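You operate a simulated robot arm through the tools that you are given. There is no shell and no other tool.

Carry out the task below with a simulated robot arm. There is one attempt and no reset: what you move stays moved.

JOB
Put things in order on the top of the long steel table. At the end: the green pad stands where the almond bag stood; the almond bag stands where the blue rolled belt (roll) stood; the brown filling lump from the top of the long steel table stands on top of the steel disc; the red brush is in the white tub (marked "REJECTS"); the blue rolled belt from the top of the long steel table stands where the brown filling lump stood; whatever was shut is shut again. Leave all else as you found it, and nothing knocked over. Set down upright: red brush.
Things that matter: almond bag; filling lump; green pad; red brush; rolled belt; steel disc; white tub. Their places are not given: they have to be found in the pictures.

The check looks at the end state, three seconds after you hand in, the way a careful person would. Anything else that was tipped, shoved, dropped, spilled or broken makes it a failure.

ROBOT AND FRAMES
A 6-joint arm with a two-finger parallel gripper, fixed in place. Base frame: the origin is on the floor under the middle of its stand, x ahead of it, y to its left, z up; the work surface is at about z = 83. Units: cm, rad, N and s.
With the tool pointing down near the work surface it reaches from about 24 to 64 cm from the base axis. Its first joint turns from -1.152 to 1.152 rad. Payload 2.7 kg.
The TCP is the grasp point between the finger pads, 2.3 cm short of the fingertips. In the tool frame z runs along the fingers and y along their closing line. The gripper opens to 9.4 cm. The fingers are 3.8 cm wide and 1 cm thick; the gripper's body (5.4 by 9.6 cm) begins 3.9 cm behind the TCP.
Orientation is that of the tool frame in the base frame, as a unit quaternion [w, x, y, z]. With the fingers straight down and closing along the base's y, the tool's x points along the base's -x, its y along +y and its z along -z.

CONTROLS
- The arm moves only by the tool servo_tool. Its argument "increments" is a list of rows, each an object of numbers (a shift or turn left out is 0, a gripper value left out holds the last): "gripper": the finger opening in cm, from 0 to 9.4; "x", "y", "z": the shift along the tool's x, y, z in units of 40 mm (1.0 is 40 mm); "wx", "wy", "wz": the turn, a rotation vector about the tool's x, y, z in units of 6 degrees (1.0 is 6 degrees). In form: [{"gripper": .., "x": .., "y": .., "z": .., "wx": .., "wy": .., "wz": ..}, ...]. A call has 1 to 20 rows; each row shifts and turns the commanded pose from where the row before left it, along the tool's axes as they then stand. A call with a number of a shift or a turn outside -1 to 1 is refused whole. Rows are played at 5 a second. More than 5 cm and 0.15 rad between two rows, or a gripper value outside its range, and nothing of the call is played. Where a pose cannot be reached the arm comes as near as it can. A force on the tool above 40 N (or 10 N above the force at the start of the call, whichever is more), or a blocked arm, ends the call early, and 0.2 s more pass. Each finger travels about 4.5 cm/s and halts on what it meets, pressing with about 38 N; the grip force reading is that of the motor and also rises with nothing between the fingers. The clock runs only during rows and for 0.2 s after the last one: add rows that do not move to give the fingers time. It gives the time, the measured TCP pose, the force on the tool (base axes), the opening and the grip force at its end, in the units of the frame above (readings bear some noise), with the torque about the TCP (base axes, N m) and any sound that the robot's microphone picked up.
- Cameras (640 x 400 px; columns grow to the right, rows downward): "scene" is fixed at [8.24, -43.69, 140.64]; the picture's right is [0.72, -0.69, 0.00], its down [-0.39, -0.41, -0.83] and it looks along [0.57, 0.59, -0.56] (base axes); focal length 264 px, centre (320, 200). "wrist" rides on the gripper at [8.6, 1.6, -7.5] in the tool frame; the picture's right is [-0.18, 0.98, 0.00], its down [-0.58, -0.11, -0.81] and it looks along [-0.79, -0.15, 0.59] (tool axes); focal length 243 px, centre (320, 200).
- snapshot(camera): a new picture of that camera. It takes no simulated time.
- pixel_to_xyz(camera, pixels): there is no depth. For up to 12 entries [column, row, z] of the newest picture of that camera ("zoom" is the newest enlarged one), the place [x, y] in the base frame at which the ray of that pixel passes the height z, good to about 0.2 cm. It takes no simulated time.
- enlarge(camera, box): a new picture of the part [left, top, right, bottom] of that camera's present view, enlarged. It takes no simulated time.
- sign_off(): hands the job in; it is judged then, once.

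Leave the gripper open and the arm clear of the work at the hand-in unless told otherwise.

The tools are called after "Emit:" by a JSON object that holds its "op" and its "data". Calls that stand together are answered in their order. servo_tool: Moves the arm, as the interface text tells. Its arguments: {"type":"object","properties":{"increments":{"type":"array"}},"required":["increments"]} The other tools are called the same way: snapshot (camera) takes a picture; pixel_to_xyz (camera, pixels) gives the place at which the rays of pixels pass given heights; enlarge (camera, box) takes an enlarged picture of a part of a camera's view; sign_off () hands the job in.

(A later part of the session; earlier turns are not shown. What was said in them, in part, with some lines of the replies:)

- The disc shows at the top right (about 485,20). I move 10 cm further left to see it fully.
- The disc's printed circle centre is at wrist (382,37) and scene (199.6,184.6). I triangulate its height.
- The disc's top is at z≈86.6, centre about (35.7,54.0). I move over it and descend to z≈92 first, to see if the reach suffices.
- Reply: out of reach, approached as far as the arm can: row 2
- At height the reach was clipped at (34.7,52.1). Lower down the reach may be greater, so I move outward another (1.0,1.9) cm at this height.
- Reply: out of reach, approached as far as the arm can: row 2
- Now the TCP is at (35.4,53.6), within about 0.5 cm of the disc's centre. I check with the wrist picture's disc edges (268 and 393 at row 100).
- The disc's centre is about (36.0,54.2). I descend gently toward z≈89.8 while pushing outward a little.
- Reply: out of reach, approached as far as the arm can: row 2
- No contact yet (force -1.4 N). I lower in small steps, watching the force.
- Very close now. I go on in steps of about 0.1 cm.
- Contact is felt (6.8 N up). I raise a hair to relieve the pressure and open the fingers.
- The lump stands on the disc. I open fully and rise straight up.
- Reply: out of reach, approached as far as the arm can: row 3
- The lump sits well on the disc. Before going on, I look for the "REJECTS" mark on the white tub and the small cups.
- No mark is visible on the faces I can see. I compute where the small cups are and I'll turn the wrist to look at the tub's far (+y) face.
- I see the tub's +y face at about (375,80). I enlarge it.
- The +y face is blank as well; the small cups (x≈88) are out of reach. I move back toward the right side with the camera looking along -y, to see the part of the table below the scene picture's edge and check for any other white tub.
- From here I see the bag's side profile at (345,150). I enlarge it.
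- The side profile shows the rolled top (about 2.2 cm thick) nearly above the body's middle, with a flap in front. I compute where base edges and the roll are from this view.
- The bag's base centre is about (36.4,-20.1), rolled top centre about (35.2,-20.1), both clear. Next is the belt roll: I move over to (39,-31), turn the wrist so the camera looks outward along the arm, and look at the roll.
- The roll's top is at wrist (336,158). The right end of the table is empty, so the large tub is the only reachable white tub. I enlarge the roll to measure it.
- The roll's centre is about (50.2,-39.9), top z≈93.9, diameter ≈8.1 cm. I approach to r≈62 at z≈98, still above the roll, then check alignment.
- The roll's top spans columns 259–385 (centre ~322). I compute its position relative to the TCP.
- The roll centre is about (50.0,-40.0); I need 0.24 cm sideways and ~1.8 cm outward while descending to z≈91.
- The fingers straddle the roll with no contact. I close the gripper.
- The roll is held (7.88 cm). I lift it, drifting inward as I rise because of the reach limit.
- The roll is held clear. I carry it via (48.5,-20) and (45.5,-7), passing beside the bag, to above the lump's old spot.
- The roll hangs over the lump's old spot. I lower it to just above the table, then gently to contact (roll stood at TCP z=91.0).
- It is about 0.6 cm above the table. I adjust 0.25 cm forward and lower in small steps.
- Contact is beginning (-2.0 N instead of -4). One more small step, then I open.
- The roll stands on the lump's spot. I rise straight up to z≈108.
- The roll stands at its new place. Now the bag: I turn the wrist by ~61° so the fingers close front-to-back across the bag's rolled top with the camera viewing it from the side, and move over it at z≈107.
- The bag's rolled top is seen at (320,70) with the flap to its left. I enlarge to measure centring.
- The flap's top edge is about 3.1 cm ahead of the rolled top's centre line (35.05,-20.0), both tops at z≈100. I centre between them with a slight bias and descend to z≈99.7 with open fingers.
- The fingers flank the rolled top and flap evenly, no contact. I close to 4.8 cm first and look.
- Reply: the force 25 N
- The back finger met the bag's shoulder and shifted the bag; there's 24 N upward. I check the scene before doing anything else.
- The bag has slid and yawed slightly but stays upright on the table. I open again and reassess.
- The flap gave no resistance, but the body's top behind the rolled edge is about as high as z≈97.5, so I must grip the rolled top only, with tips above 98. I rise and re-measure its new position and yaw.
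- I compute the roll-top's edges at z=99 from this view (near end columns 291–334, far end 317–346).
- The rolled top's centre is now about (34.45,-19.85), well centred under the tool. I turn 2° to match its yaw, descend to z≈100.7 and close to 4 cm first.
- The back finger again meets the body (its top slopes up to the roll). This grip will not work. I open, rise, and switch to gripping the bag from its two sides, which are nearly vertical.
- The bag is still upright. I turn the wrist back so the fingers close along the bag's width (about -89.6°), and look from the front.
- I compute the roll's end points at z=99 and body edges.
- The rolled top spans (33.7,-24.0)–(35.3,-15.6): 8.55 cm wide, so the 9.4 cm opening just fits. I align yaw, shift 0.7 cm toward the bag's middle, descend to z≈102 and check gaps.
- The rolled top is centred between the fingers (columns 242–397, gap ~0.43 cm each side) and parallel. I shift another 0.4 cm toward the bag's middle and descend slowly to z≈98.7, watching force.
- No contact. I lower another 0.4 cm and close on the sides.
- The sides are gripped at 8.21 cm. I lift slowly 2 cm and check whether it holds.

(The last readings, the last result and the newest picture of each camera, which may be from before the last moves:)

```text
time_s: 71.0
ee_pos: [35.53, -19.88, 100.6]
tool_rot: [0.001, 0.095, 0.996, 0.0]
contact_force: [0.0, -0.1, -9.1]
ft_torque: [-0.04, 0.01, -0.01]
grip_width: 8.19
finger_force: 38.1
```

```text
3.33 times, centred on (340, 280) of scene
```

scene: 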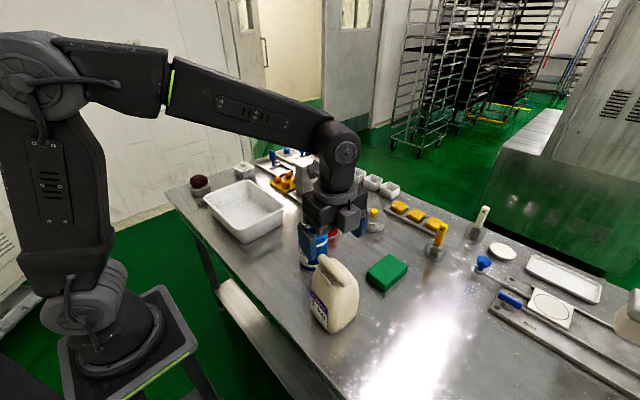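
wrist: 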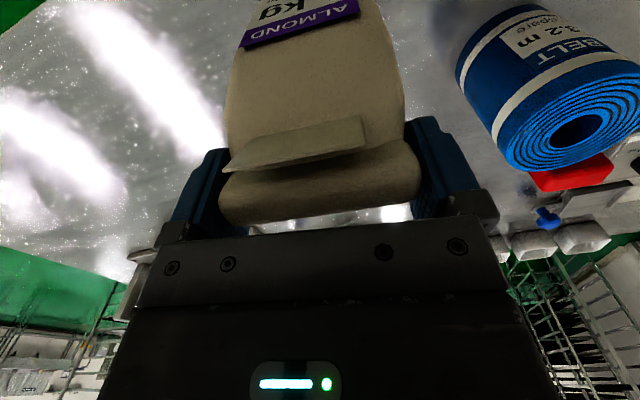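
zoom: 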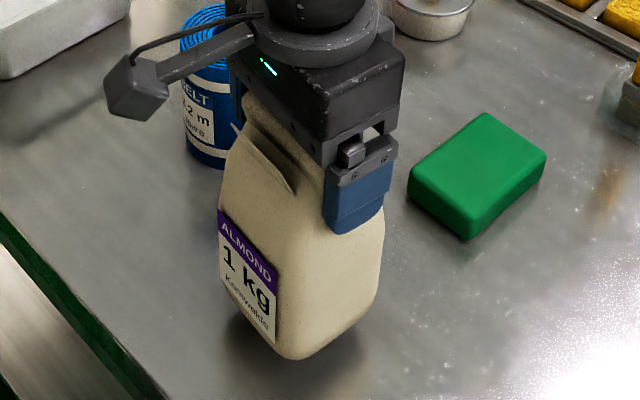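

It holds (9.1 N, upright). I raise it and carry it to (47,-36.5), clear of the green pad.

Emit:
{"op": "servo_tool", "data": {"increments": [{"z": -0.5}, {"z": -0.5}, {"x": -0.6, "y": -0.589}, {"x": -0.6, "y": -0.589}, {"x": -0.6, "y": -0.589}, {"x": -0.6, "y": -0.589}, {"x": -0.6, "y": -0.589}, {"x": -0.6, "y": -0.589}, {}, {}]}}

Emit:
{"op": "snapshot", "data": {"camera": "scene"}}

Emit:
{"op": "snapshot", "data": {"camera": "wrist"}}

```text
time_s: 73.2
ee_pos: [46.83, -36.29, 104.31]
tool_rot: [0.0, 0.095, 0.996, 0.001]
contact_force: [-0.9, 0.4, -9.0]
ft_torque: [0.01, 0.01, 0.01]
grip_width: 8.22
finger_force: 37.8
```

```text
taken
```

scene: 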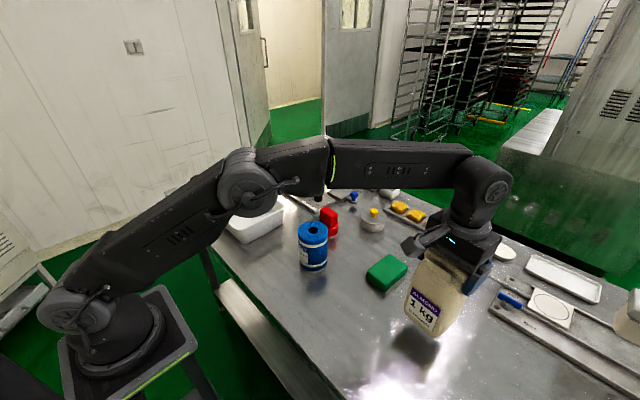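

```text
taken
```

wrist: 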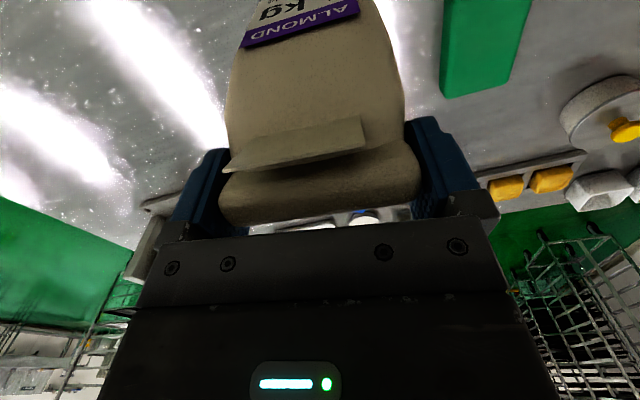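

The bag hangs upright. I lower and move outward toward the belt roll's old spot.

Emit:
{"op": "servo_tool", "data": {"increments": [{"x": -0.25, "y": -0.2, "z": 0.35}, {"x": -0.25, "y": -0.2, "z": 0.35}, {"x": -0.2, "y": -0.15, "z": 0.25}, {}, {}]}}

Emit:
{"op": "enlarge", "data": {"camera": "scene", "box": [370, 220, 530, 370]}}

```text
time_s: 74.4
ee_pos: [49.24, -39.18, 100.68]
tool_rot: [0.0, 0.095, 0.995, 0.001]
contact_force: [0.0, -0.7, -10.0]
ft_torque: [-0.01, 0.02, 0.0]
grip_width: 8.21
finger_force: 37.9
```

```text
2.67 times, centred on (450, 295) of scene
```

zoom: 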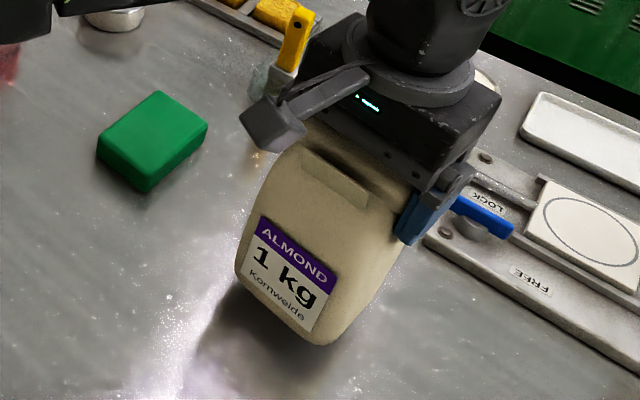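

No reach problem yet (r≈62.9). I continue down to about 98.8 and outward another 0.6 cm.

Emit:
{"op": "servo_tool", "data": {"increments": [{"x": -0.06, "y": -0.05, "z": 0.2}, {"x": -0.06, "y": -0.05, "z": 0.2}, {"z": 0.08}, {}, {}]}}

Emit:
{"op": "enlarge", "data": {"camera": "scene", "box": [370, 220, 530, 370]}}

```text
time_s: 75.6
ee_pos: [49.65, -39.58, 98.67]
tool_rot: [0.0, 0.094, 0.996, 0.001]
contact_force: [0.2, -0.1, -9.9]
ft_torque: [-0.01, -0.01, -0.04]
grip_width: 8.19
finger_force: 37.7
```

```text
2.67 times, centred on (450, 295) of scene
```

zoom: 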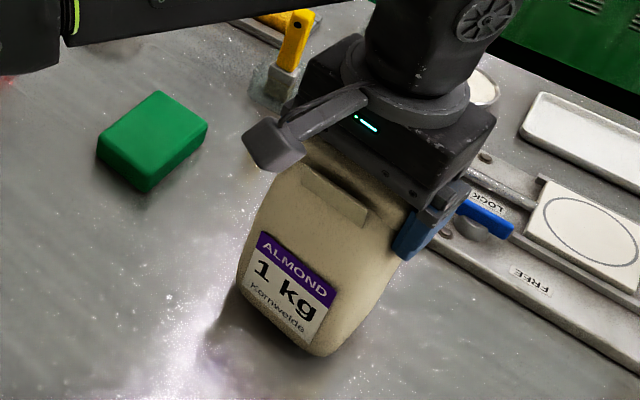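

Almost down. I check where its base would land.

Emit:
{"op": "pixel_to_xyz", "data": {"camera": "scene", "pixels": [[447, 353, 83.3], [419, 331, 83.3], [467, 333, 83.3]]}}

Emit:
{"op": "enlarge", "data": {"camera": "scene", "box": [400, 280, 500, 360]}}

```text
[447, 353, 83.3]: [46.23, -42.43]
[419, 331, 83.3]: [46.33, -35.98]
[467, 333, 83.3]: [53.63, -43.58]
```

```text
5.00 times, centred on (450, 320) of scene
```

zoom: 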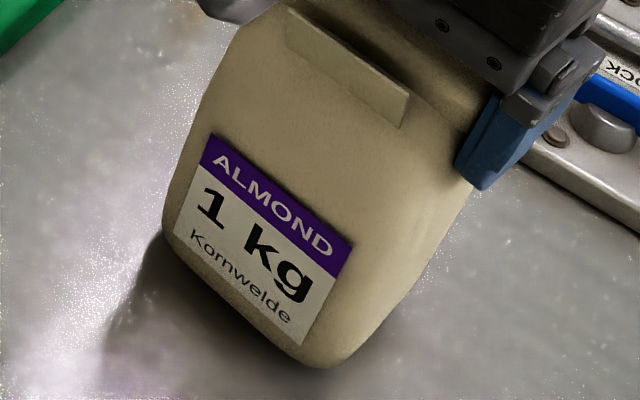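

The base centre would land near (50.3,-40.0). I lower in small steps to contact.

Emit:
{"op": "servo_tool", "data": {"increments": [{"z": 0.04}, {}, {"z": 0.03}, {}]}}

```text
time_s: 76.6
ee_pos: [49.85, -39.66, 98.38]
tool_rot: [0.0, 0.095, 0.995, 0.001]
contact_force: [-1.0, -0.3, -9.5]
ft_torque: [0.02, 0.01, -0.01]
grip_width: 8.17
finger_force: 37.8
```

Emit:
{"op": "servo_tool", "data": {"increments": [{"z": 0.03}, {}, {"z": 0.03}, {}]}}

```text
time_s: 77.6
ee_pos: [49.8, -39.53, 98.42]
tool_rot: [0.001, 0.095, 0.995, 0.0]
contact_force: [-3.4, -0.6, -2.9]
ft_torque: [0.16, 0.22, 0.1]
grip_width: 8.23
finger_force: 38.8
```

Contact made (load dropping to -2.9 N). One more tiny step, then I open.

Emit:
{"op": "servo_tool", "data": {"increments": [{"z": 0.02}, {}, {"gripper": 8.6}, {}, {"gripper": 9.4}, {}, {}]}}

Emit:
{"op": "snapshot", "data": {"camera": "wrist"}}

Emit:
{"op": "enlarge", "data": {"camera": "scene", "box": [370, 220, 530, 370]}}

```text
time_s: 79.2
ee_pos: [49.8, -39.53, 98.09]
tool_rot: [0.0, 0.095, 0.995, 0.001]
contact_force: [0.2, 0.4, 0.1]
ft_torque: [0.02, 0.0, 0.02]
grip_width: 9.43
finger_force: 0.0
```

```text
taken
```

wrist: 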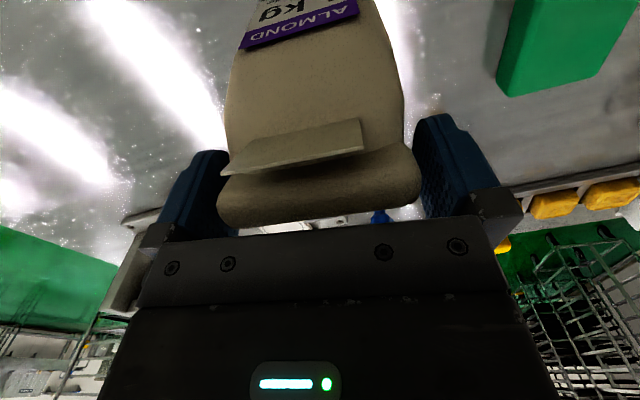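

```text
2.67 times, centred on (450, 295) of scene
```

zoom: 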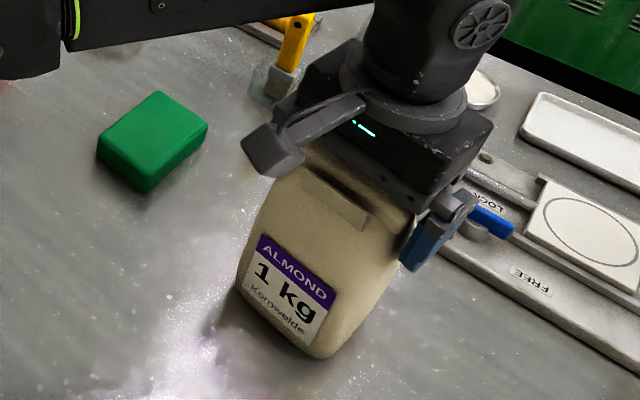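

The bag is free and upright. I rise while backing slightly toward its front so the reach limit does not drag the fingers sideways.

Emit:
{"op": "servo_tool", "data": {"increments": [{"x": 0.1, "z": -0.1}, {"x": 0.1, "z": -0.25}, {"x": 0.1, "z": -0.35}, {"x": 0.1, "z": -0.4}, {"x": 0.2, "z": -0.5}, {"x": 0.3, "z": -0.5}, {}, {}]}}

Emit:
{"op": "snapshot", "data": {"camera": "wrist"}}

Emit:
{"op": "enlarge", "data": {"camera": "scene", "box": [370, 220, 530, 370]}}

```text
time_s: 81.0
ee_pos: [46.33, -38.98, 106.81]
tool_rot: [0.0, 0.095, 0.996, 0.001]
contact_force: [0.2, -0.3, 0.6]
ft_torque: [-0.02, 0.02, 0.01]
grip_width: 9.41
finger_force: 0.1
```

```text
taken
```

wrist: 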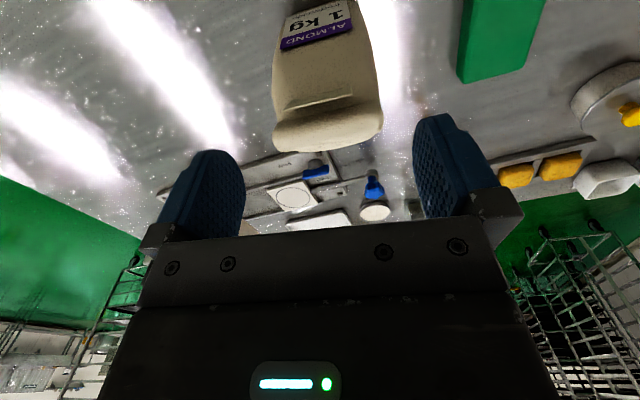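

```text
2.67 times, centred on (450, 295) of scene
```

zoom: 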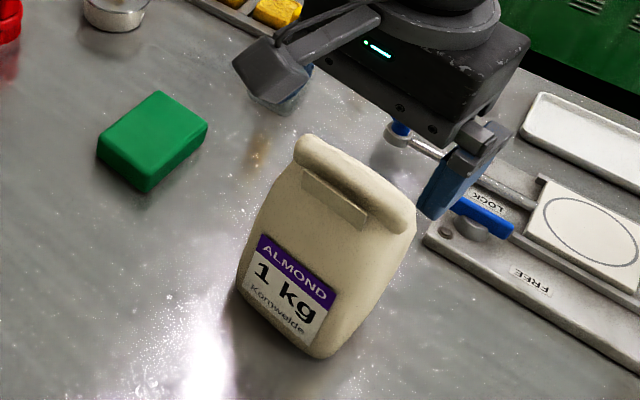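

The bag stands upright on the belt's old spot. Now the green pad: I move to (46,-20) and look at it.

Emit:
{"op": "servo_tool", "data": {"increments": [{"x": 0.194, "y": 0.93}, {"x": 0.194, "y": 0.93}, {"x": 0.194, "y": 0.93}, {"x": 0.194, "y": 0.93}, {"x": 0.194, "y": 0.93}, {"z": 0.8}, {"z": 0.8}, {}, {}]}}

Emit:
{"op": "snapshot", "data": {"camera": "wrist"}}

Emit:
{"op": "snapshot", "data": {"camera": "scene"}}

```text
time_s: 83.0
ee_pos: [46.15, -20.05, 100.32]
tool_rot: [0.001, 0.095, 0.996, 0.001]
contact_force: [-0.4, 0.9, 0.6]
ft_torque: [-0.01, 0.0, 0.01]
grip_width: 9.39
finger_force: 0.1
```

```text
taken
```

wrist: 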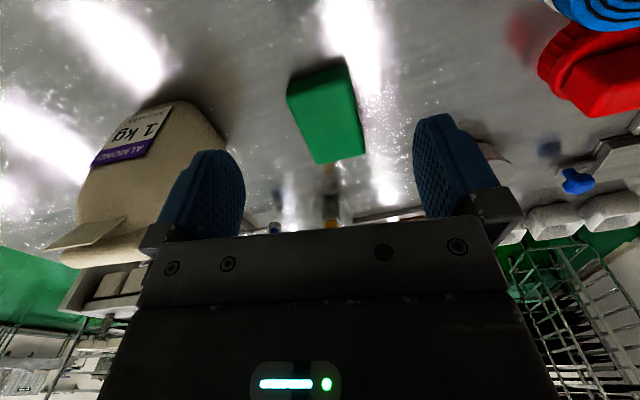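

```text
taken
```

scene: 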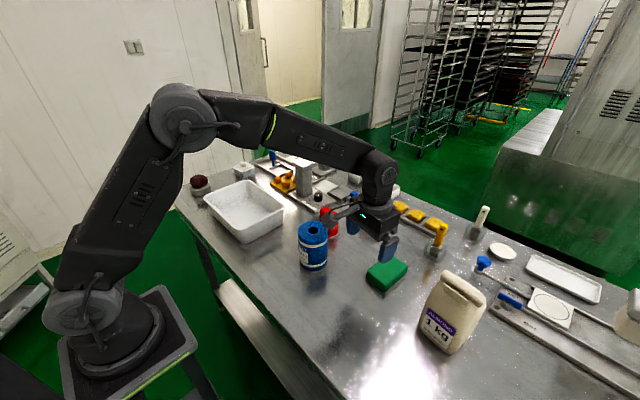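

The pad is at wrist (325,112). I enlarge it to find its corners.

Emit:
{"op": "enlarge", "data": {"camera": "wrist", "box": [260, 40, 390, 180]}}

Emit:
{"op": "enlarge", "data": {"camera": "scene", "box": [345, 240, 430, 300]}}

```text
2.86 times, centred on (325, 110) of wrist
```

zoom: 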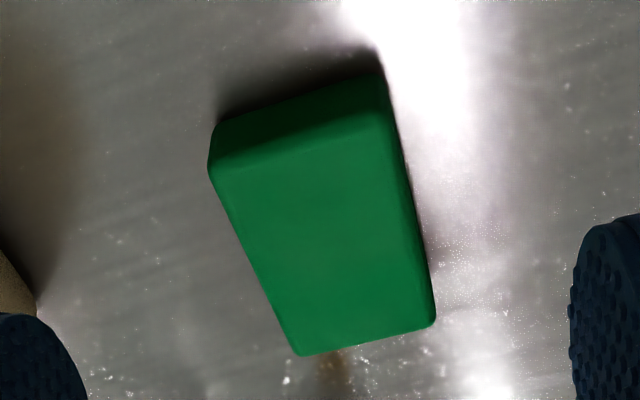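

```text
6.67 times, centred on (388, 270) of scene
```

zoom: 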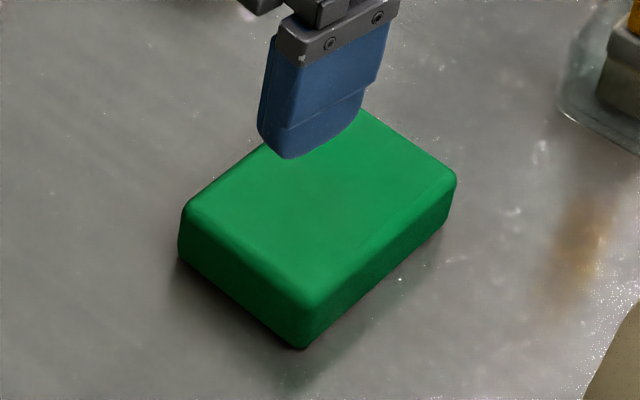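

I triangulate the top corners.

Emit:
{"op": "pixel_to_xyz", "data": {"camera": "wrist", "pixels": [[286.4, 100.1, 85.5], [351, 82, 85.5], [317.9, 164.8, 85.5], [365.4, 152.6, 85.5], [288.2, 84.4, 83], [346.9, 66.2, 83], [286.4, 100.1, 86.5], [351, 82, 86.5], [317.9, 164.8, 86.5]]}}

Emit:
{"op": "pixel_to_xyz", "data": {"camera": "scene", "pixels": [[367.7, 270.7, 85.5], [385.7, 285.7, 85.5], [408.2, 266.2, 85.5], [367.7, 270.7, 86.5], [385.7, 285.7, 86.5], [408.2, 266.2, 86.5], [385, 292.5, 83], [407, 273, 83]]}}

```text
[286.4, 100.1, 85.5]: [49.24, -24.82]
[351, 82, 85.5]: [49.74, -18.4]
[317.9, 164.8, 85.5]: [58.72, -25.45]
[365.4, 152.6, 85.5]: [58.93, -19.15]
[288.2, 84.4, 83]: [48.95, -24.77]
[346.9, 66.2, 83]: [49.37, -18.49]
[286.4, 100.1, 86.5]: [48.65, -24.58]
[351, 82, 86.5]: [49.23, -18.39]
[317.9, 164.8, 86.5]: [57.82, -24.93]
```

```text
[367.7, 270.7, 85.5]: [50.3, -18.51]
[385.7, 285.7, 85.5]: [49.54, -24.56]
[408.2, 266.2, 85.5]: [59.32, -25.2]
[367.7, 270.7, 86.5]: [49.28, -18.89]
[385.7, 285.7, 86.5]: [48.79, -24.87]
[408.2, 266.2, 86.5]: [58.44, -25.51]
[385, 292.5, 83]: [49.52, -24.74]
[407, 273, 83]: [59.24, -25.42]
```

The pad: centre (54.1,-22.0), 9.4×6.4 cm, top z≈86, yaw ≈4°. I turn to match and move above it to z≈94.

Emit:
{"op": "servo_tool", "data": {"increments": [{"wz": -0.575}, {"wz": -0.575}, {"x": -0.664, "y": -0.117, "z": 0.5}, {"x": -0.664, "y": -0.117, "z": 0.5}, {"x": -0.664, "y": -0.117, "z": 0.5}, {}, {}]}}

Emit:
{"op": "snapshot", "data": {"camera": "wrist"}}

Emit:
{"op": "enlarge", "data": {"camera": "scene", "box": [340, 190, 480, 300]}}

```text
time_s: 84.6
ee_pos: [53.96, -21.88, 94.26]
tool_rot: [0.0, 0.034, 0.999, 0.001]
contact_force: [-0.2, -1.0, 1.3]
ft_torque: [0.0, 0.01, -0.02]
grip_width: 9.39
finger_force: 0.1
```

```text
taken
```

wrist: 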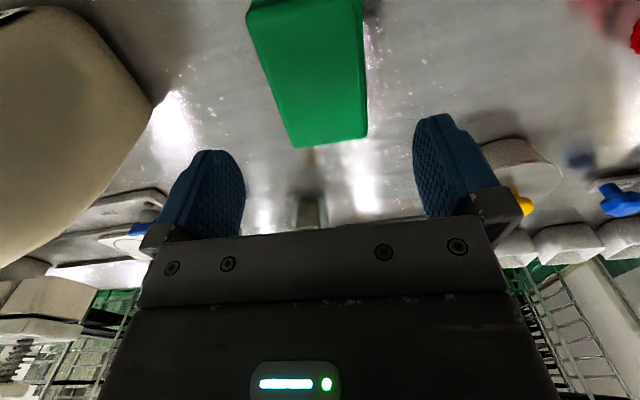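

```text
3.64 times, centred on (410, 245) of scene
```

zoom: 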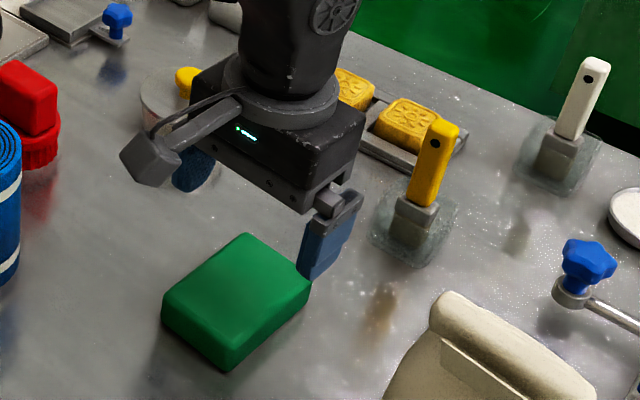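

I check the pad's edges from here.

Emit:
{"op": "pixel_to_xyz", "data": {"camera": "wrist", "pixels": [[296, 147, 85.8], [367, 137, 85.8], [255, 40, 85.8], [364, 40, 85.8]]}}

Emit:
{"op": "pixel_to_xyz", "data": {"camera": "scene", "pixels": [[434.6, 254.6, 83], [424, 252, 83]]}}

```text
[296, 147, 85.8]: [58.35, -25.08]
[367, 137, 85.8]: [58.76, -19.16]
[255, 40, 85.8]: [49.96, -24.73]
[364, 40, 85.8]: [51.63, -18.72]
```

```text
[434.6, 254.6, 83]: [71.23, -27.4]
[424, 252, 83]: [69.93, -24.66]
```

The pad is centred under the tool. I descend to z≈85.8.

Emit:
{"op": "servo_tool", "data": {"increments": [{"z": 0.8}, {"z": 0.8}, {"z": 0.4}, {"z": 0.1}, {}, {}]}}

Emit:
{"op": "snapshot", "data": {"camera": "wrist"}}

```text
time_s: 86.0
ee_pos: [53.74, -21.92, 85.94]
tool_rot: [0.001, 0.034, 0.999, 0.001]
contact_force: [0.2, 1.2, -0.3]
ft_torque: [0.02, 0.03, 0.01]
grip_width: 9.42
finger_force: 0.1
```

```text
taken
```

wrist: 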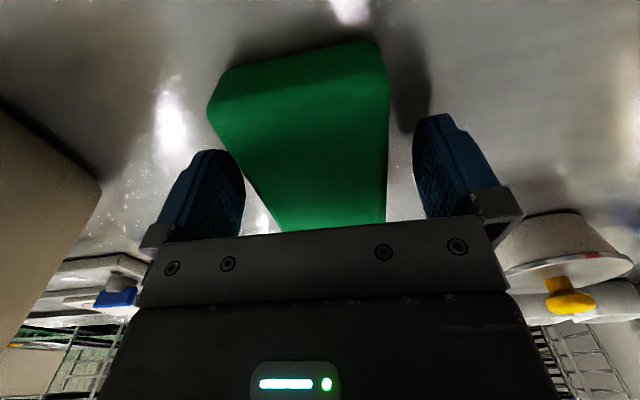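

The fingers flank the pad. I close.

Emit:
{"op": "servo_tool", "data": {"increments": [{"z": 0.03}, {"gripper": 5.0}, {}, {}, {}, {}]}}

```text
time_s: 87.4
ee_pos: [53.81, -21.92, 85.74]
tool_rot: [0.001, 0.034, 0.999, 0.001]
contact_force: [0.4, -0.3, -0.1]
ft_torque: [-0.04, -0.01, 0.02]
grip_width: 6.41
finger_force: 38.0
```

The pad is held (6.41 cm). I lift 6 cm and carry it to the bag's original spot, about (36.5,-20.2).

Emit:
{"op": "servo_tool", "data": {"increments": [{"z": -0.3}, {"z": -0.6}, {"z": -0.6}, {"x": 0.88, "y": 0.027}, {"x": 0.88, "y": 0.027}, {"x": 0.88, "y": 0.027}, {"x": 0.88, "y": 0.027}, {"x": 0.88, "y": 0.027}, {}, {}]}}

Emit:
{"op": "snapshot", "data": {"camera": "scene"}}

Emit:
{"op": "snapshot", "data": {"camera": "wrist"}}

```text
time_s: 89.6
ee_pos: [36.17, -20.07, 92.02]
tool_rot: [0.0, 0.034, 0.999, 0.001]
contact_force: [-0.1, -0.6, -0.5]
ft_torque: [0.01, 0.0, -0.06]
grip_width: 6.42
finger_force: 37.7
```

```text
taken
```

scene: 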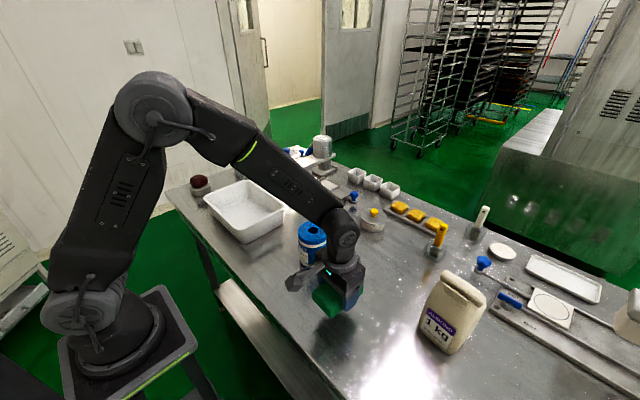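

```text
taken
```

wrist: 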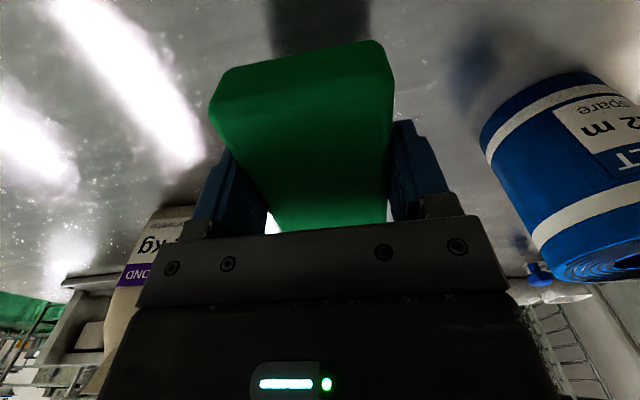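

The pad is above the bag's old spot. I lower it to just above the table.

Emit:
{"op": "servo_tool", "data": {"increments": [{"x": -0.04, "y": -0.02, "z": 0.6}, {"z": 0.6}, {"z": 0.25}, {}, {"z": 0.06}, {}]}}

```text
time_s: 91.0
ee_pos: [36.51, -20.14, 85.77]
tool_rot: [0.001, 0.033, 0.999, 0.0]
contact_force: [-3.9, 5.7, 24.0]
ft_torque: [0.17, 0.42, -0.01]
grip_width: 6.39
finger_force: 37.9
```

It is pressed on the table (24 N). I ease up slightly and open.

Emit:
{"op": "servo_tool", "data": {"increments": [{"z": -0.03}, {}, {"gripper": 7.2}, {}, {"gripper": 9.0}, {}, {}]}}

Emit:
{"op": "snapshot", "data": {"camera": "wrist"}}

Emit:
{"op": "enlarge", "data": {"camera": "scene", "box": [270, 220, 400, 320]}}

```text
time_s: 92.6
ee_pos: [36.44, -20.1, 85.77]
tool_rot: [0.001, 0.034, 0.999, 0.002]
contact_force: [0.3, -0.6, -0.2]
ft_torque: [-0.01, 0.02, 0.02]
grip_width: 8.99
finger_force: 0.0
```

```text
taken
```

wrist: 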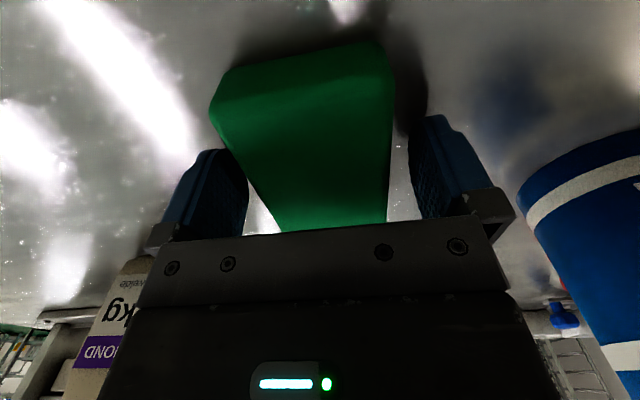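

```text
4.00 times, centred on (335, 270) of scene
```

zoom: 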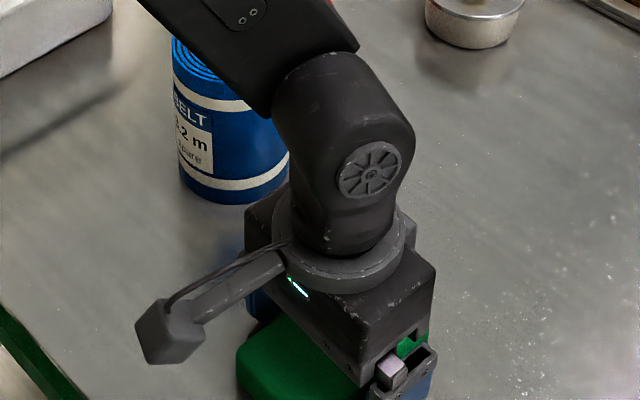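

The pad lies on the bag's old spot. I rise and move over to view the red brush from (46,1).

Emit:
{"op": "servo_tool", "data": {"increments": [{"z": -0.3}, {"z": -0.8}, {"z": -1.0}, {"z": -1.0}, {"z": -1.0, "wz": -0.65}, {"x": -0.4, "y": 0.875}, {"x": -0.4, "y": 0.875}, {"x": -0.4, "y": 0.875}, {"x": -0.4, "y": 0.875}, {"x": -0.4, "y": 0.875}, {"x": -0.4, "y": 0.875, "gripper": 9.4}, {}, {}]}}

Emit:
{"op": "snapshot", "data": {"camera": "wrist"}}

Emit:
{"op": "snapshot", "data": {"camera": "scene"}}

```text
time_s: 95.4
ee_pos: [46.08, 0.59, 102.33]
tool_rot: [0.001, 0.001, 1.0, 0.001]
contact_force: [-0.6, 0.6, 0.1]
ft_torque: [0.01, -0.01, -0.01]
grip_width: 9.41
finger_force: 0.0
```

```text
taken
```

wrist: 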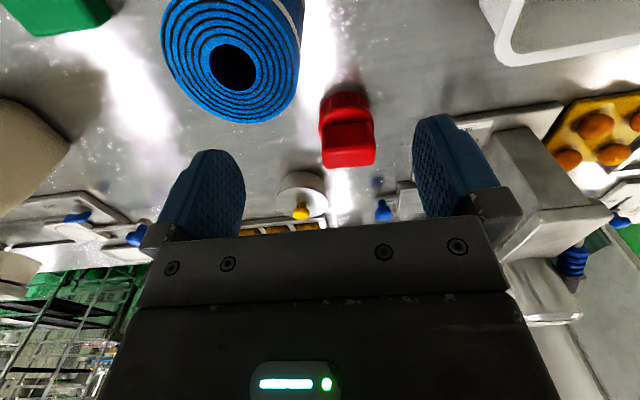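

```text
taken
```

scene: 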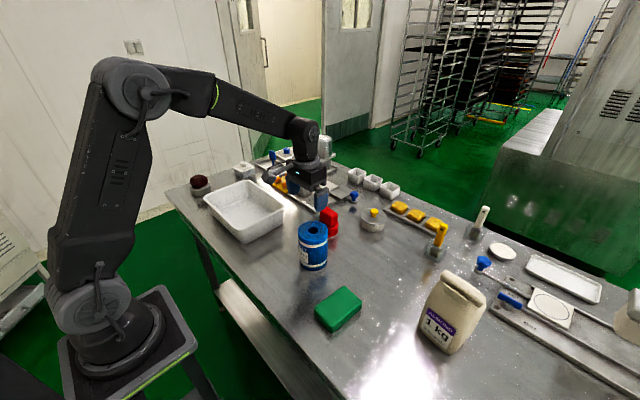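

The brush is at wrist (347,130). I enlarge it to find the handle block.

Emit:
{"op": "enlarge", "data": {"camera": "wrist", "box": [290, 70, 410, 180]}}

Emit:
{"op": "enlarge", "data": {"camera": "scene", "box": [295, 195, 375, 245]}}

```text
3.64 times, centred on (350, 125) of wrist
```

zoom: 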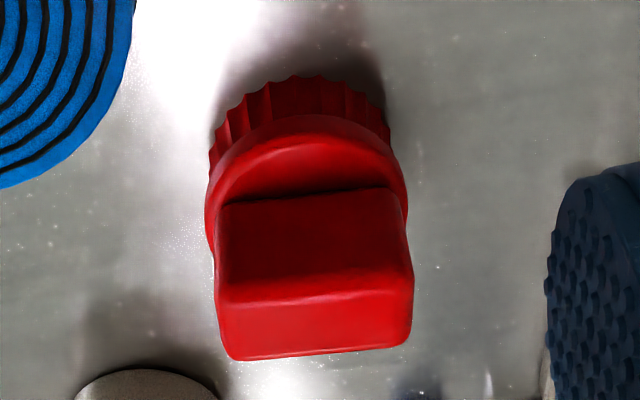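

```text
8.00 times, centred on (335, 220) of scene
```

zoom: 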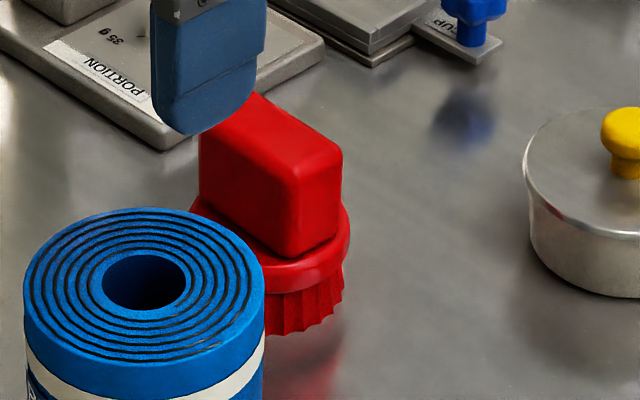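

I triangulate the handle block's top corners at its -y end.

Emit:
{"op": "pixel_to_xyz", "data": {"camera": "wrist", "pixels": [[325.7, 168.9, 89], [325.7, 168.9, 91], [325.7, 168.9, 93], [321.9, 151, 89], [321.9, 151, 91], [321.9, 151, 93], [375.2, 145.5, 91], [374.6, 164, 91]]}}

Emit:
{"op": "pixel_to_xyz", "data": {"camera": "scene", "pixels": [[337.75, 213.75, 89], [337.75, 213.75, 91], [337.75, 213.75, 93], [331.6, 217.3, 89], [331.6, 217.3, 91], [331.6, 217.3, 93]]}}

```text
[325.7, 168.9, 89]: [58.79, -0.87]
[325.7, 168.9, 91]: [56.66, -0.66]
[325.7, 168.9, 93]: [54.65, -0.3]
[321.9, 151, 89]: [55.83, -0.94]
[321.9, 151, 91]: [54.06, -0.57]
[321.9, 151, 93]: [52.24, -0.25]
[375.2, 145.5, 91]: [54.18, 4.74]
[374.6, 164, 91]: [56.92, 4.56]
```

```text
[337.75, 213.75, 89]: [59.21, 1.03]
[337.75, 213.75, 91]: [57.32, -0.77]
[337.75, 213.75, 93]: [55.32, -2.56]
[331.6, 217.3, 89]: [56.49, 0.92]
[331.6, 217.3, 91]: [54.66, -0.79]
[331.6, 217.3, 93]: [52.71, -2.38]
```

The handle block: x 54.2–57.0, y -0.7–4.7, top z≈91. I move above it to z≈97 and check.

Emit:
{"op": "servo_tool", "data": {"increments": [{"x": -0.793, "y": 0.117, "z": 0.443}, {"x": -0.793, "y": 0.117, "z": 0.443}, {"x": -0.793, "y": 0.117, "z": 0.443}, {}, {}]}}

Emit:
{"op": "snapshot", "data": {"camera": "wrist"}}

Emit:
{"op": "enlarge", "data": {"camera": "scene", "box": [285, 165, 395, 245]}}

```text
time_s: 96.6
ee_pos: [55.74, 2.15, 96.96]
tool_rot: [0.001, 0.0, 1.0, 0.001]
contact_force: [-0.2, 0.9, -0.3]
ft_torque: [-0.03, 0.0, -0.01]
grip_width: 9.41
finger_force: 0.0
```

```text
taken
```

wrist: 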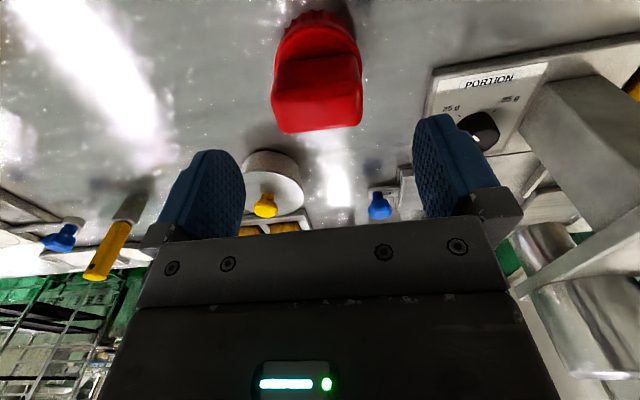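

```text
5.00 times, centred on (340, 205) of scene
```

zoom: 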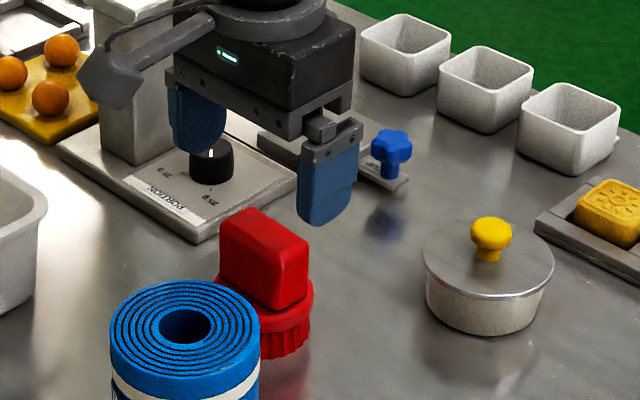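

I verify the block's position from here at z=91.

Emit:
{"op": "pixel_to_xyz", "data": {"camera": "wrist", "pixels": [[272, 97, 91], [362, 85, 91], [283, 134, 91], [361, 125, 91], [274, 62, 87], [360, 55, 87]]}}

```text
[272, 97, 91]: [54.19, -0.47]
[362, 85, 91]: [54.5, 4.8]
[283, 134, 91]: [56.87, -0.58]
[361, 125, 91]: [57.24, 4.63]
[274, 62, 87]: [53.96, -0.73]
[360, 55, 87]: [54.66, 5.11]
```

The block's centre is (55.7,2.1), matching the tool. I descend to z≈89.6.

Emit:
{"op": "servo_tool", "data": {"increments": [{"z": 0.6}, {"z": 0.7}, {"z": 0.4}, {"z": 0.12}, {}, {}]}}

Emit:
{"op": "snapshot", "data": {"camera": "wrist"}}

Emit:
{"op": "enlarge", "data": {"camera": "scene", "box": [285, 165, 395, 245]}}

```text
time_s: 98.0
ee_pos: [55.46, 2.34, 89.68]
tool_rot: [0.001, 0.0, 1.0, 0.001]
contact_force: [0.7, 0.0, -0.1]
ft_torque: [-0.01, -0.03, -0.01]
grip_width: 9.42
finger_force: 0.1
```

```text
taken
```

wrist: 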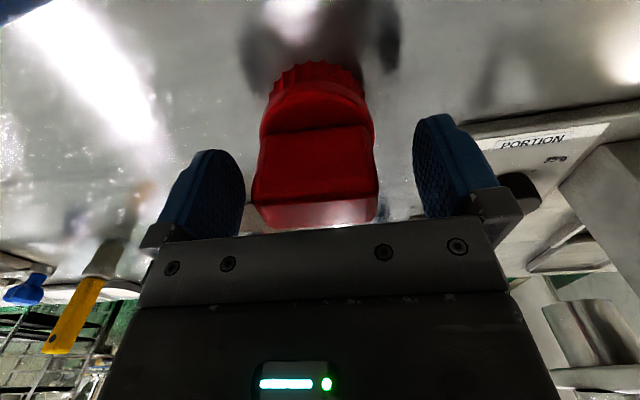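

```text
5.00 times, centred on (340, 205) of scene
```

zoom: 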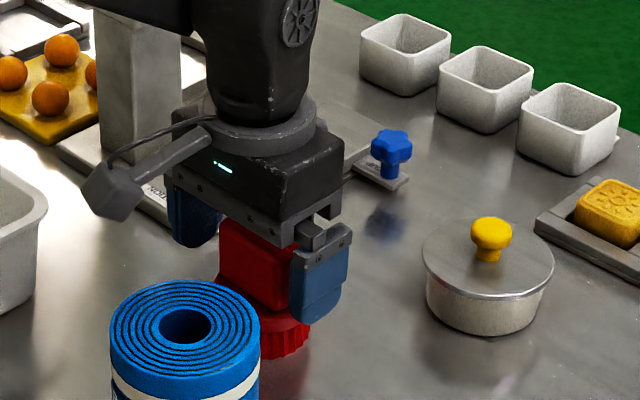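

The block spans columns 252–378 between the fingers. I shift 0.2 cm right and close.

Emit:
{"op": "servo_tool", "data": {"increments": [{"y": -0.05, "x": -0.04}, {"gripper": 4.0}, {}, {}, {}, {}, {}]}}

```text
time_s: 99.6
ee_pos: [55.63, 2.05, 89.69]
tool_rot: [0.001, 0.001, 1.0, 0.001]
contact_force: [-0.6, -1.6, 2.5]
ft_torque: [-0.08, 0.08, 0.03]
grip_width: 5.77
finger_force: 38.2
```

The brush is held (5.77 cm). I lift it to z≈103 and carry it over the tub's middle.

Emit:
{"op": "servo_tool", "data": {"increments": [{"z": -0.3}, {"z": -0.9}, {"z": -1.0}, {"z": -1.0}, {"z": -0.2}, {"x": 0.9, "y": 0.3}, {"x": 0.9, "y": 0.3}, {"x": 0.9, "y": 0.3}, {"x": 0.2, "y": 0.95}, {"x": 0.2, "y": 0.95}, {"x": 0.2, "y": 0.95}, {"x": 0.2, "y": 0.95}, {"x": 0.2, "y": 0.95}, {}, {}]}}

Emit:
{"op": "snapshot", "data": {"camera": "scene"}}

Emit:
{"op": "snapshot", "data": {"camera": "wrist"}}

```text
time_s: 102.8
ee_pos: [40.86, 24.56, 103.37]
tool_rot: [0.001, 0.001, 1.0, 0.001]
contact_force: [-0.3, 0.0, -1.9]
ft_torque: [0.03, 0.0, 0.03]
grip_width: 5.76
finger_force: 38.4
```

```text
taken
```

scene: 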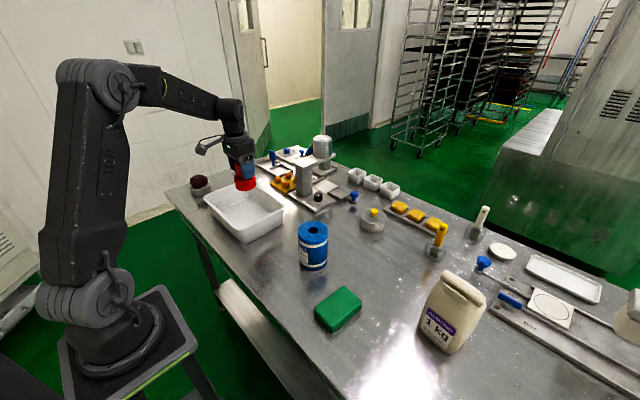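

```text
taken
```

wrist: 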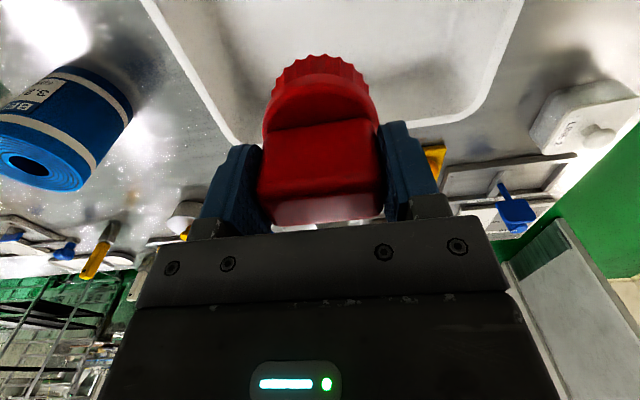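

The brush hangs over the tub. I lower it to about z≈91.7, then feel for the tub's floor.

Emit:
{"op": "servo_tool", "data": {"increments": [{"y": 0.25, "z": 0.5}, {"z": 0.8}, {"z": 0.8}, {"z": 0.6}, {"z": 0.2}, {}, {}]}}

Emit:
{"op": "snapshot", "data": {"camera": "wrist"}}

Emit:
{"op": "enlarge", "data": {"camera": "scene", "box": [195, 140, 305, 245]}}

```text
time_s: 104.4
ee_pos: [41.13, 25.52, 91.67]
tool_rot: [0.001, 0.001, 1.0, 0.001]
contact_force: [-0.8, 0.3, -1.7]
ft_torque: [0.0, -0.01, 0.0]
grip_width: 5.78
finger_force: 37.9
```

```text
taken
```

wrist: 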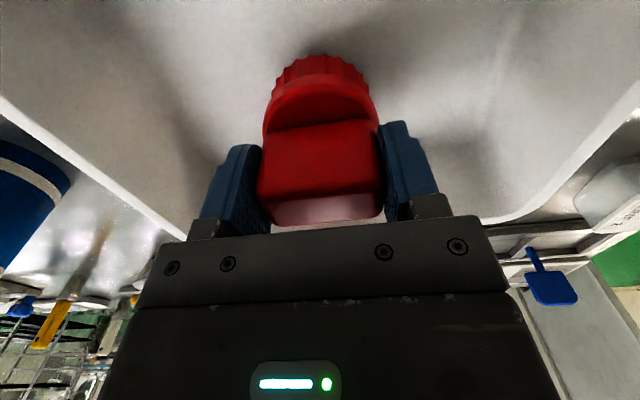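

```text
3.81 times, centred on (250, 192) of scene
```

zoom: 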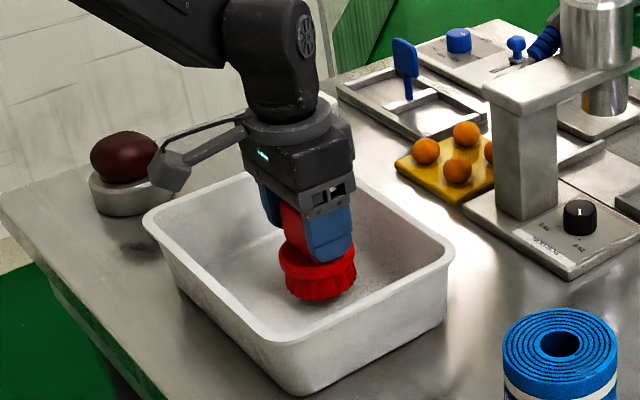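

The brush is inside the tub, above the floor. I lower in small steps until contact.

Emit:
{"op": "servo_tool", "data": {"increments": [{"z": 0.06}, {}, {"z": 0.06}, {}, {"z": 0.05}, {}]}}

```text
time_s: 105.8
ee_pos: [40.96, 25.57, 90.99]
tool_rot: [0.001, 0.001, 1.0, 0.001]
contact_force: [-0.3, 0.2, -1.3]
ft_torque: [-0.02, 0.01, 0.04]
grip_width: 5.78
finger_force: 37.6
```

Emit:
{"op": "servo_tool", "data": {"increments": [{"z": 0.05}, {}, {"z": 0.04}, {}]}}

```text
time_s: 106.8
ee_pos: [40.97, 25.63, 90.59]
tool_rot: [0.001, 0.001, 1.0, 0.001]
contact_force: [-0.4, 0.3, -1.0]
ft_torque: [-0.03, 0.03, 0.0]
grip_width: 5.76
finger_force: 38.2
```

Emit:
{"op": "servo_tool", "data": {"increments": [{"z": 0.04}, {}, {"z": 0.03}, {}]}}

```text
time_s: 107.8
ee_pos: [41.01, 25.64, 90.34]
tool_rot: [0.001, 0.0, 1.0, 0.002]
contact_force: [0.7, 1.1, -1.8]
ft_torque: [0.01, 0.0, -0.05]
grip_width: 5.79
finger_force: 37.9
```

Emit:
{"op": "servo_tool", "data": {"increments": [{"z": 0.03}, {}, {"z": 0.03}, {}]}}

```text
time_s: 108.8
ee_pos: [40.99, 25.63, 90.13]
tool_rot: [0.001, 0.001, 1.0, 0.0]
contact_force: [0.2, -0.5, -1.8]
ft_torque: [0.01, -0.05, 0.0]
grip_width: 5.78
finger_force: 37.5
```

Still free. I continue down in 0.1 cm steps.

Emit:
{"op": "servo_tool", "data": {"increments": [{"z": 0.025}, {}, {"z": 0.025}, {}]}}

```text
time_s: 109.8
ee_pos: [41.01, 25.64, 90.0]
tool_rot: [0.003, 0.0, 1.0, 0.002]
contact_force: [-4.4, -0.7, 22.0]
ft_torque: [-0.39, 0.23, -0.04]
grip_width: 5.75
finger_force: 38.3
```

The brush touches the tub floor (22 N). I ease up slightly and open.

Emit:
{"op": "servo_tool", "data": {"increments": [{"z": -0.03}, {}, {"gripper": 6.5}, {}, {"gripper": 8.6}, {}, {}]}}

Emit:
{"op": "snapshot", "data": {"camera": "wrist"}}

Emit:
{"op": "enlarge", "data": {"camera": "scene", "box": [195, 140, 305, 245]}}

```text
time_s: 111.4
ee_pos: [41.14, 25.63, 90.14]
tool_rot: [0.001, 0.001, 1.0, 0.001]
contact_force: [-0.1, -0.2, -0.6]
ft_torque: [0.02, 0.0, 0.01]
grip_width: 8.62
finger_force: 0.1
```

```text
taken
```

wrist: 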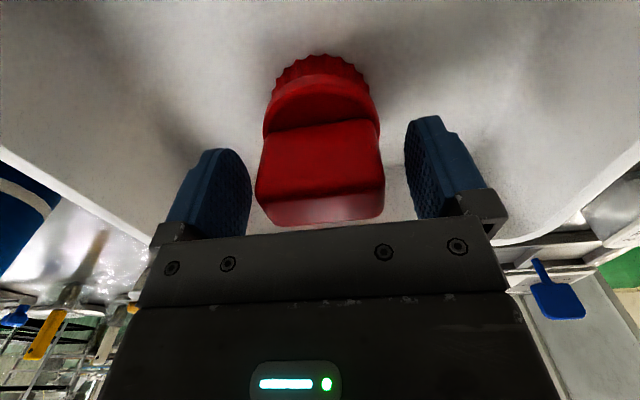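

```text
3.81 times, centred on (250, 192) of scene
```

zoom: 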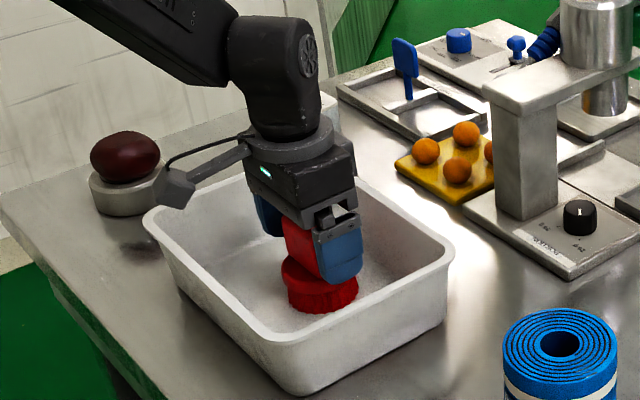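

The brush stands upright in the tub. I rise straight up and back off, then look over everything, including the tub's near face for its mark.

Emit:
{"op": "servo_tool", "data": {"increments": [{"z": -0.3}, {"z": -0.8}, {"z": -1.0}, {"z": -1.0}, {"z": -0.8}, {"x": 1.0}, {"x": 1.0}, {"x": 1.0}, {"x": 0.8}, {}, {}]}}

Emit:
{"op": "snapshot", "data": {"camera": "wrist"}}

Emit:
{"op": "snapshot", "data": {"camera": "scene"}}

```text
time_s: 113.8
ee_pos: [25.63, 25.82, 105.81]
tool_rot: [0.001, 0.001, 1.0, 0.001]
contact_force: [0.1, -0.4, -0.2]
ft_torque: [0.03, 0.0, -0.01]
grip_width: 8.61
finger_force: 0.0
```

```text
taken
```

wrist: 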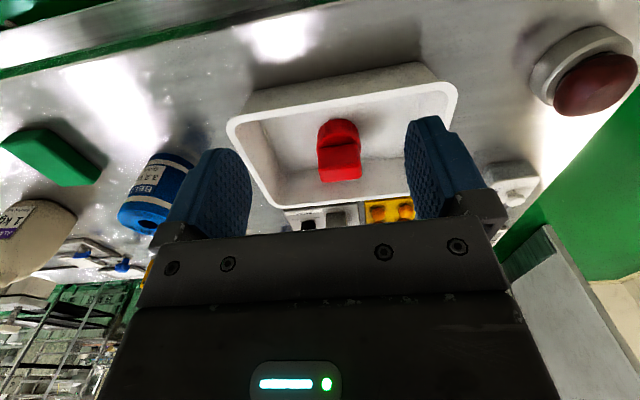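

```text
taken
```

scene: 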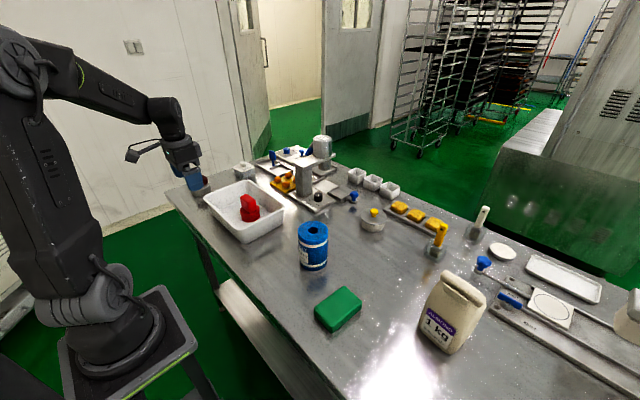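

Everything seems in place. I verify the resting positions with enlarged views.

Emit:
{"op": "enlarge", "data": {"camera": "scene", "box": [280, 210, 408, 340]}}

Emit:
{"op": "enlarge", "data": {"camera": "scene", "box": [400, 255, 500, 360]}}

Emit:
{"op": "enlarge", "data": {"camera": "wrist", "box": [200, 30, 640, 240]}}

```text
3.08 times, centred on (344, 275) of scene
```

zoom: 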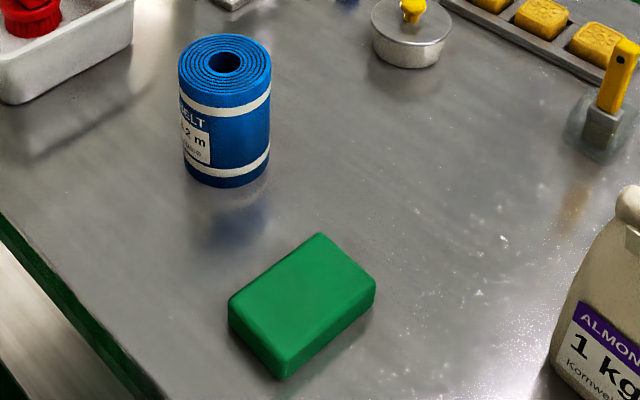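

```text
3.81 times, centred on (450, 308) of scene
```

zoom: 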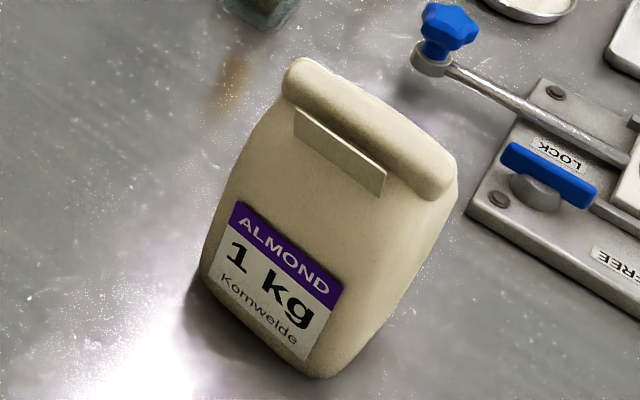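

```text
1.45 times, centred on (420, 135) of wrist
```

zoom: 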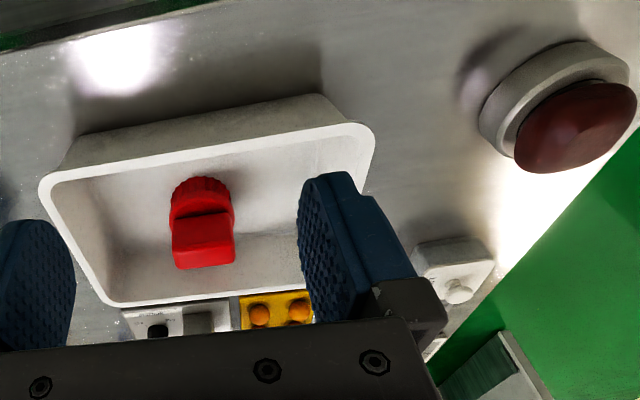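

I compute the final centres of the belt, pad and bag.

Emit:
{"op": "pixel_to_xyz", "data": {"camera": "scene", "pixels": [[313.1, 230.1, 93.9], [343.9, 286.5, 86], [314.5, 307.4, 86], [331.5, 325, 86], [361.5, 300.5, 86], [450, 354.7, 83], [419.8, 330.3, 83], [471, 336, 83]]}}

```text
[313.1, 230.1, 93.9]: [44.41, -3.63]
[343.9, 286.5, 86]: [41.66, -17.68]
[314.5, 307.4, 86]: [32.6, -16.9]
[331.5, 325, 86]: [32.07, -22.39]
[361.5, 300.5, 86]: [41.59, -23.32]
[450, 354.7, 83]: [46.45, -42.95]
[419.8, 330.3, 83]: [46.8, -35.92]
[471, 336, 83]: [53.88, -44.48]
```

Belt ≈ lump's old spot, pad ≈ bag's old spot, bag ≈ belt's old spot, brush upright in the tub, lump on the disc. I open the gripper fully, raise the arm to a clear pose, and take a last look.

Emit:
{"op": "servo_tool", "data": {"increments": [{"gripper": 9.4, "z": -0.8}, {"z": -0.8}, {"z": -0.8}, {}, {}]}}

Emit:
{"op": "snapshot", "data": {"camera": "scene"}}

Emit:
{"op": "enlarge", "data": {"camera": "scene", "box": [165, 150, 405, 300]}}

```text
time_s: 115.0
ee_pos: [25.47, 25.69, 115.47]
tool_rot: [0.001, -0.001, 1.0, 0.001]
contact_force: [-0.1, 0.3, -0.1]
ft_torque: [0.03, 0.03, 0.04]
grip_width: 9.41
finger_force: 0.0
```

```text
taken
```

scene: 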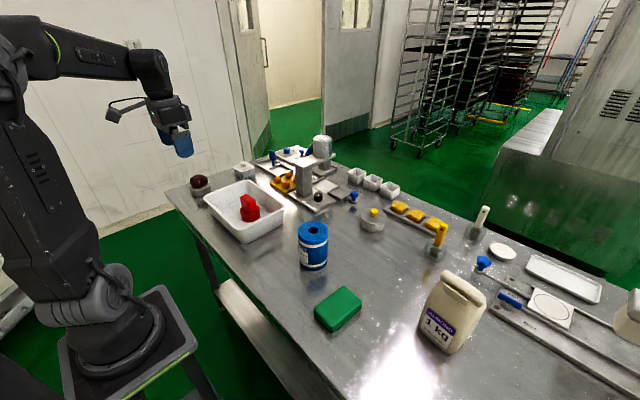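

```text
2.67 times, centred on (285, 225) of scene
```

zoom: 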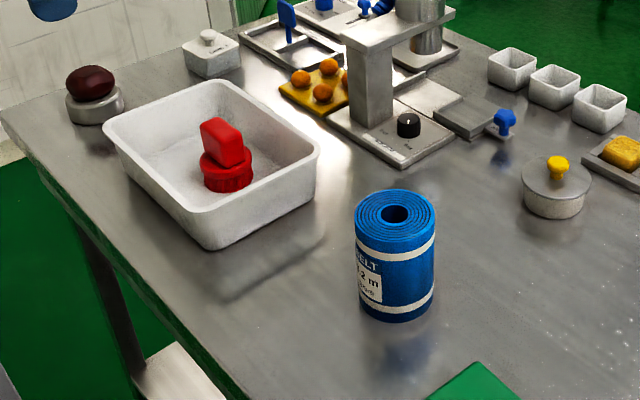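

All items are in place and upright, nothing else was disturbed, the gripper is open and the arm is clear. I hand in the job.

Emit:
{"op": "sign_off", "data": {}}

```text
The job is handed in.
```

I moved all five items to their places and handed the job in. One thing is unconfirmed: I never saw the "REJECTS" mark on the white tub.

| Item | Where it is now |
|---|---|
| Filling lump | On top of the "60 mm" steel disc |
| Rolled belt | Where the lump stood |
| Almond bag | Where the belt stood, upright |
| Green pad | Where the almond bag stood |
| Red brush | Standing upright in the large white tub |

- **Tub:** Three of the tub's four sides are blank, and I could not see the fourth. The only other white containers are the lidded "LINE 2" tub and three small cups that are out of reach.
- **Almond bag:** My first two grips slid it about 0.6 cm and turned it slightly where it stood. It stayed upright, and the third grip carried it cleanly. I placed the pad by the bag's original position.
- **Placement accuracy:** From the pictures, the belt, bag and pad look to be within about 1 cm of their target spots.

I opened nothing, and I saw nothing else moved or knocked over. The gripper is open and the arm is clear of the table.
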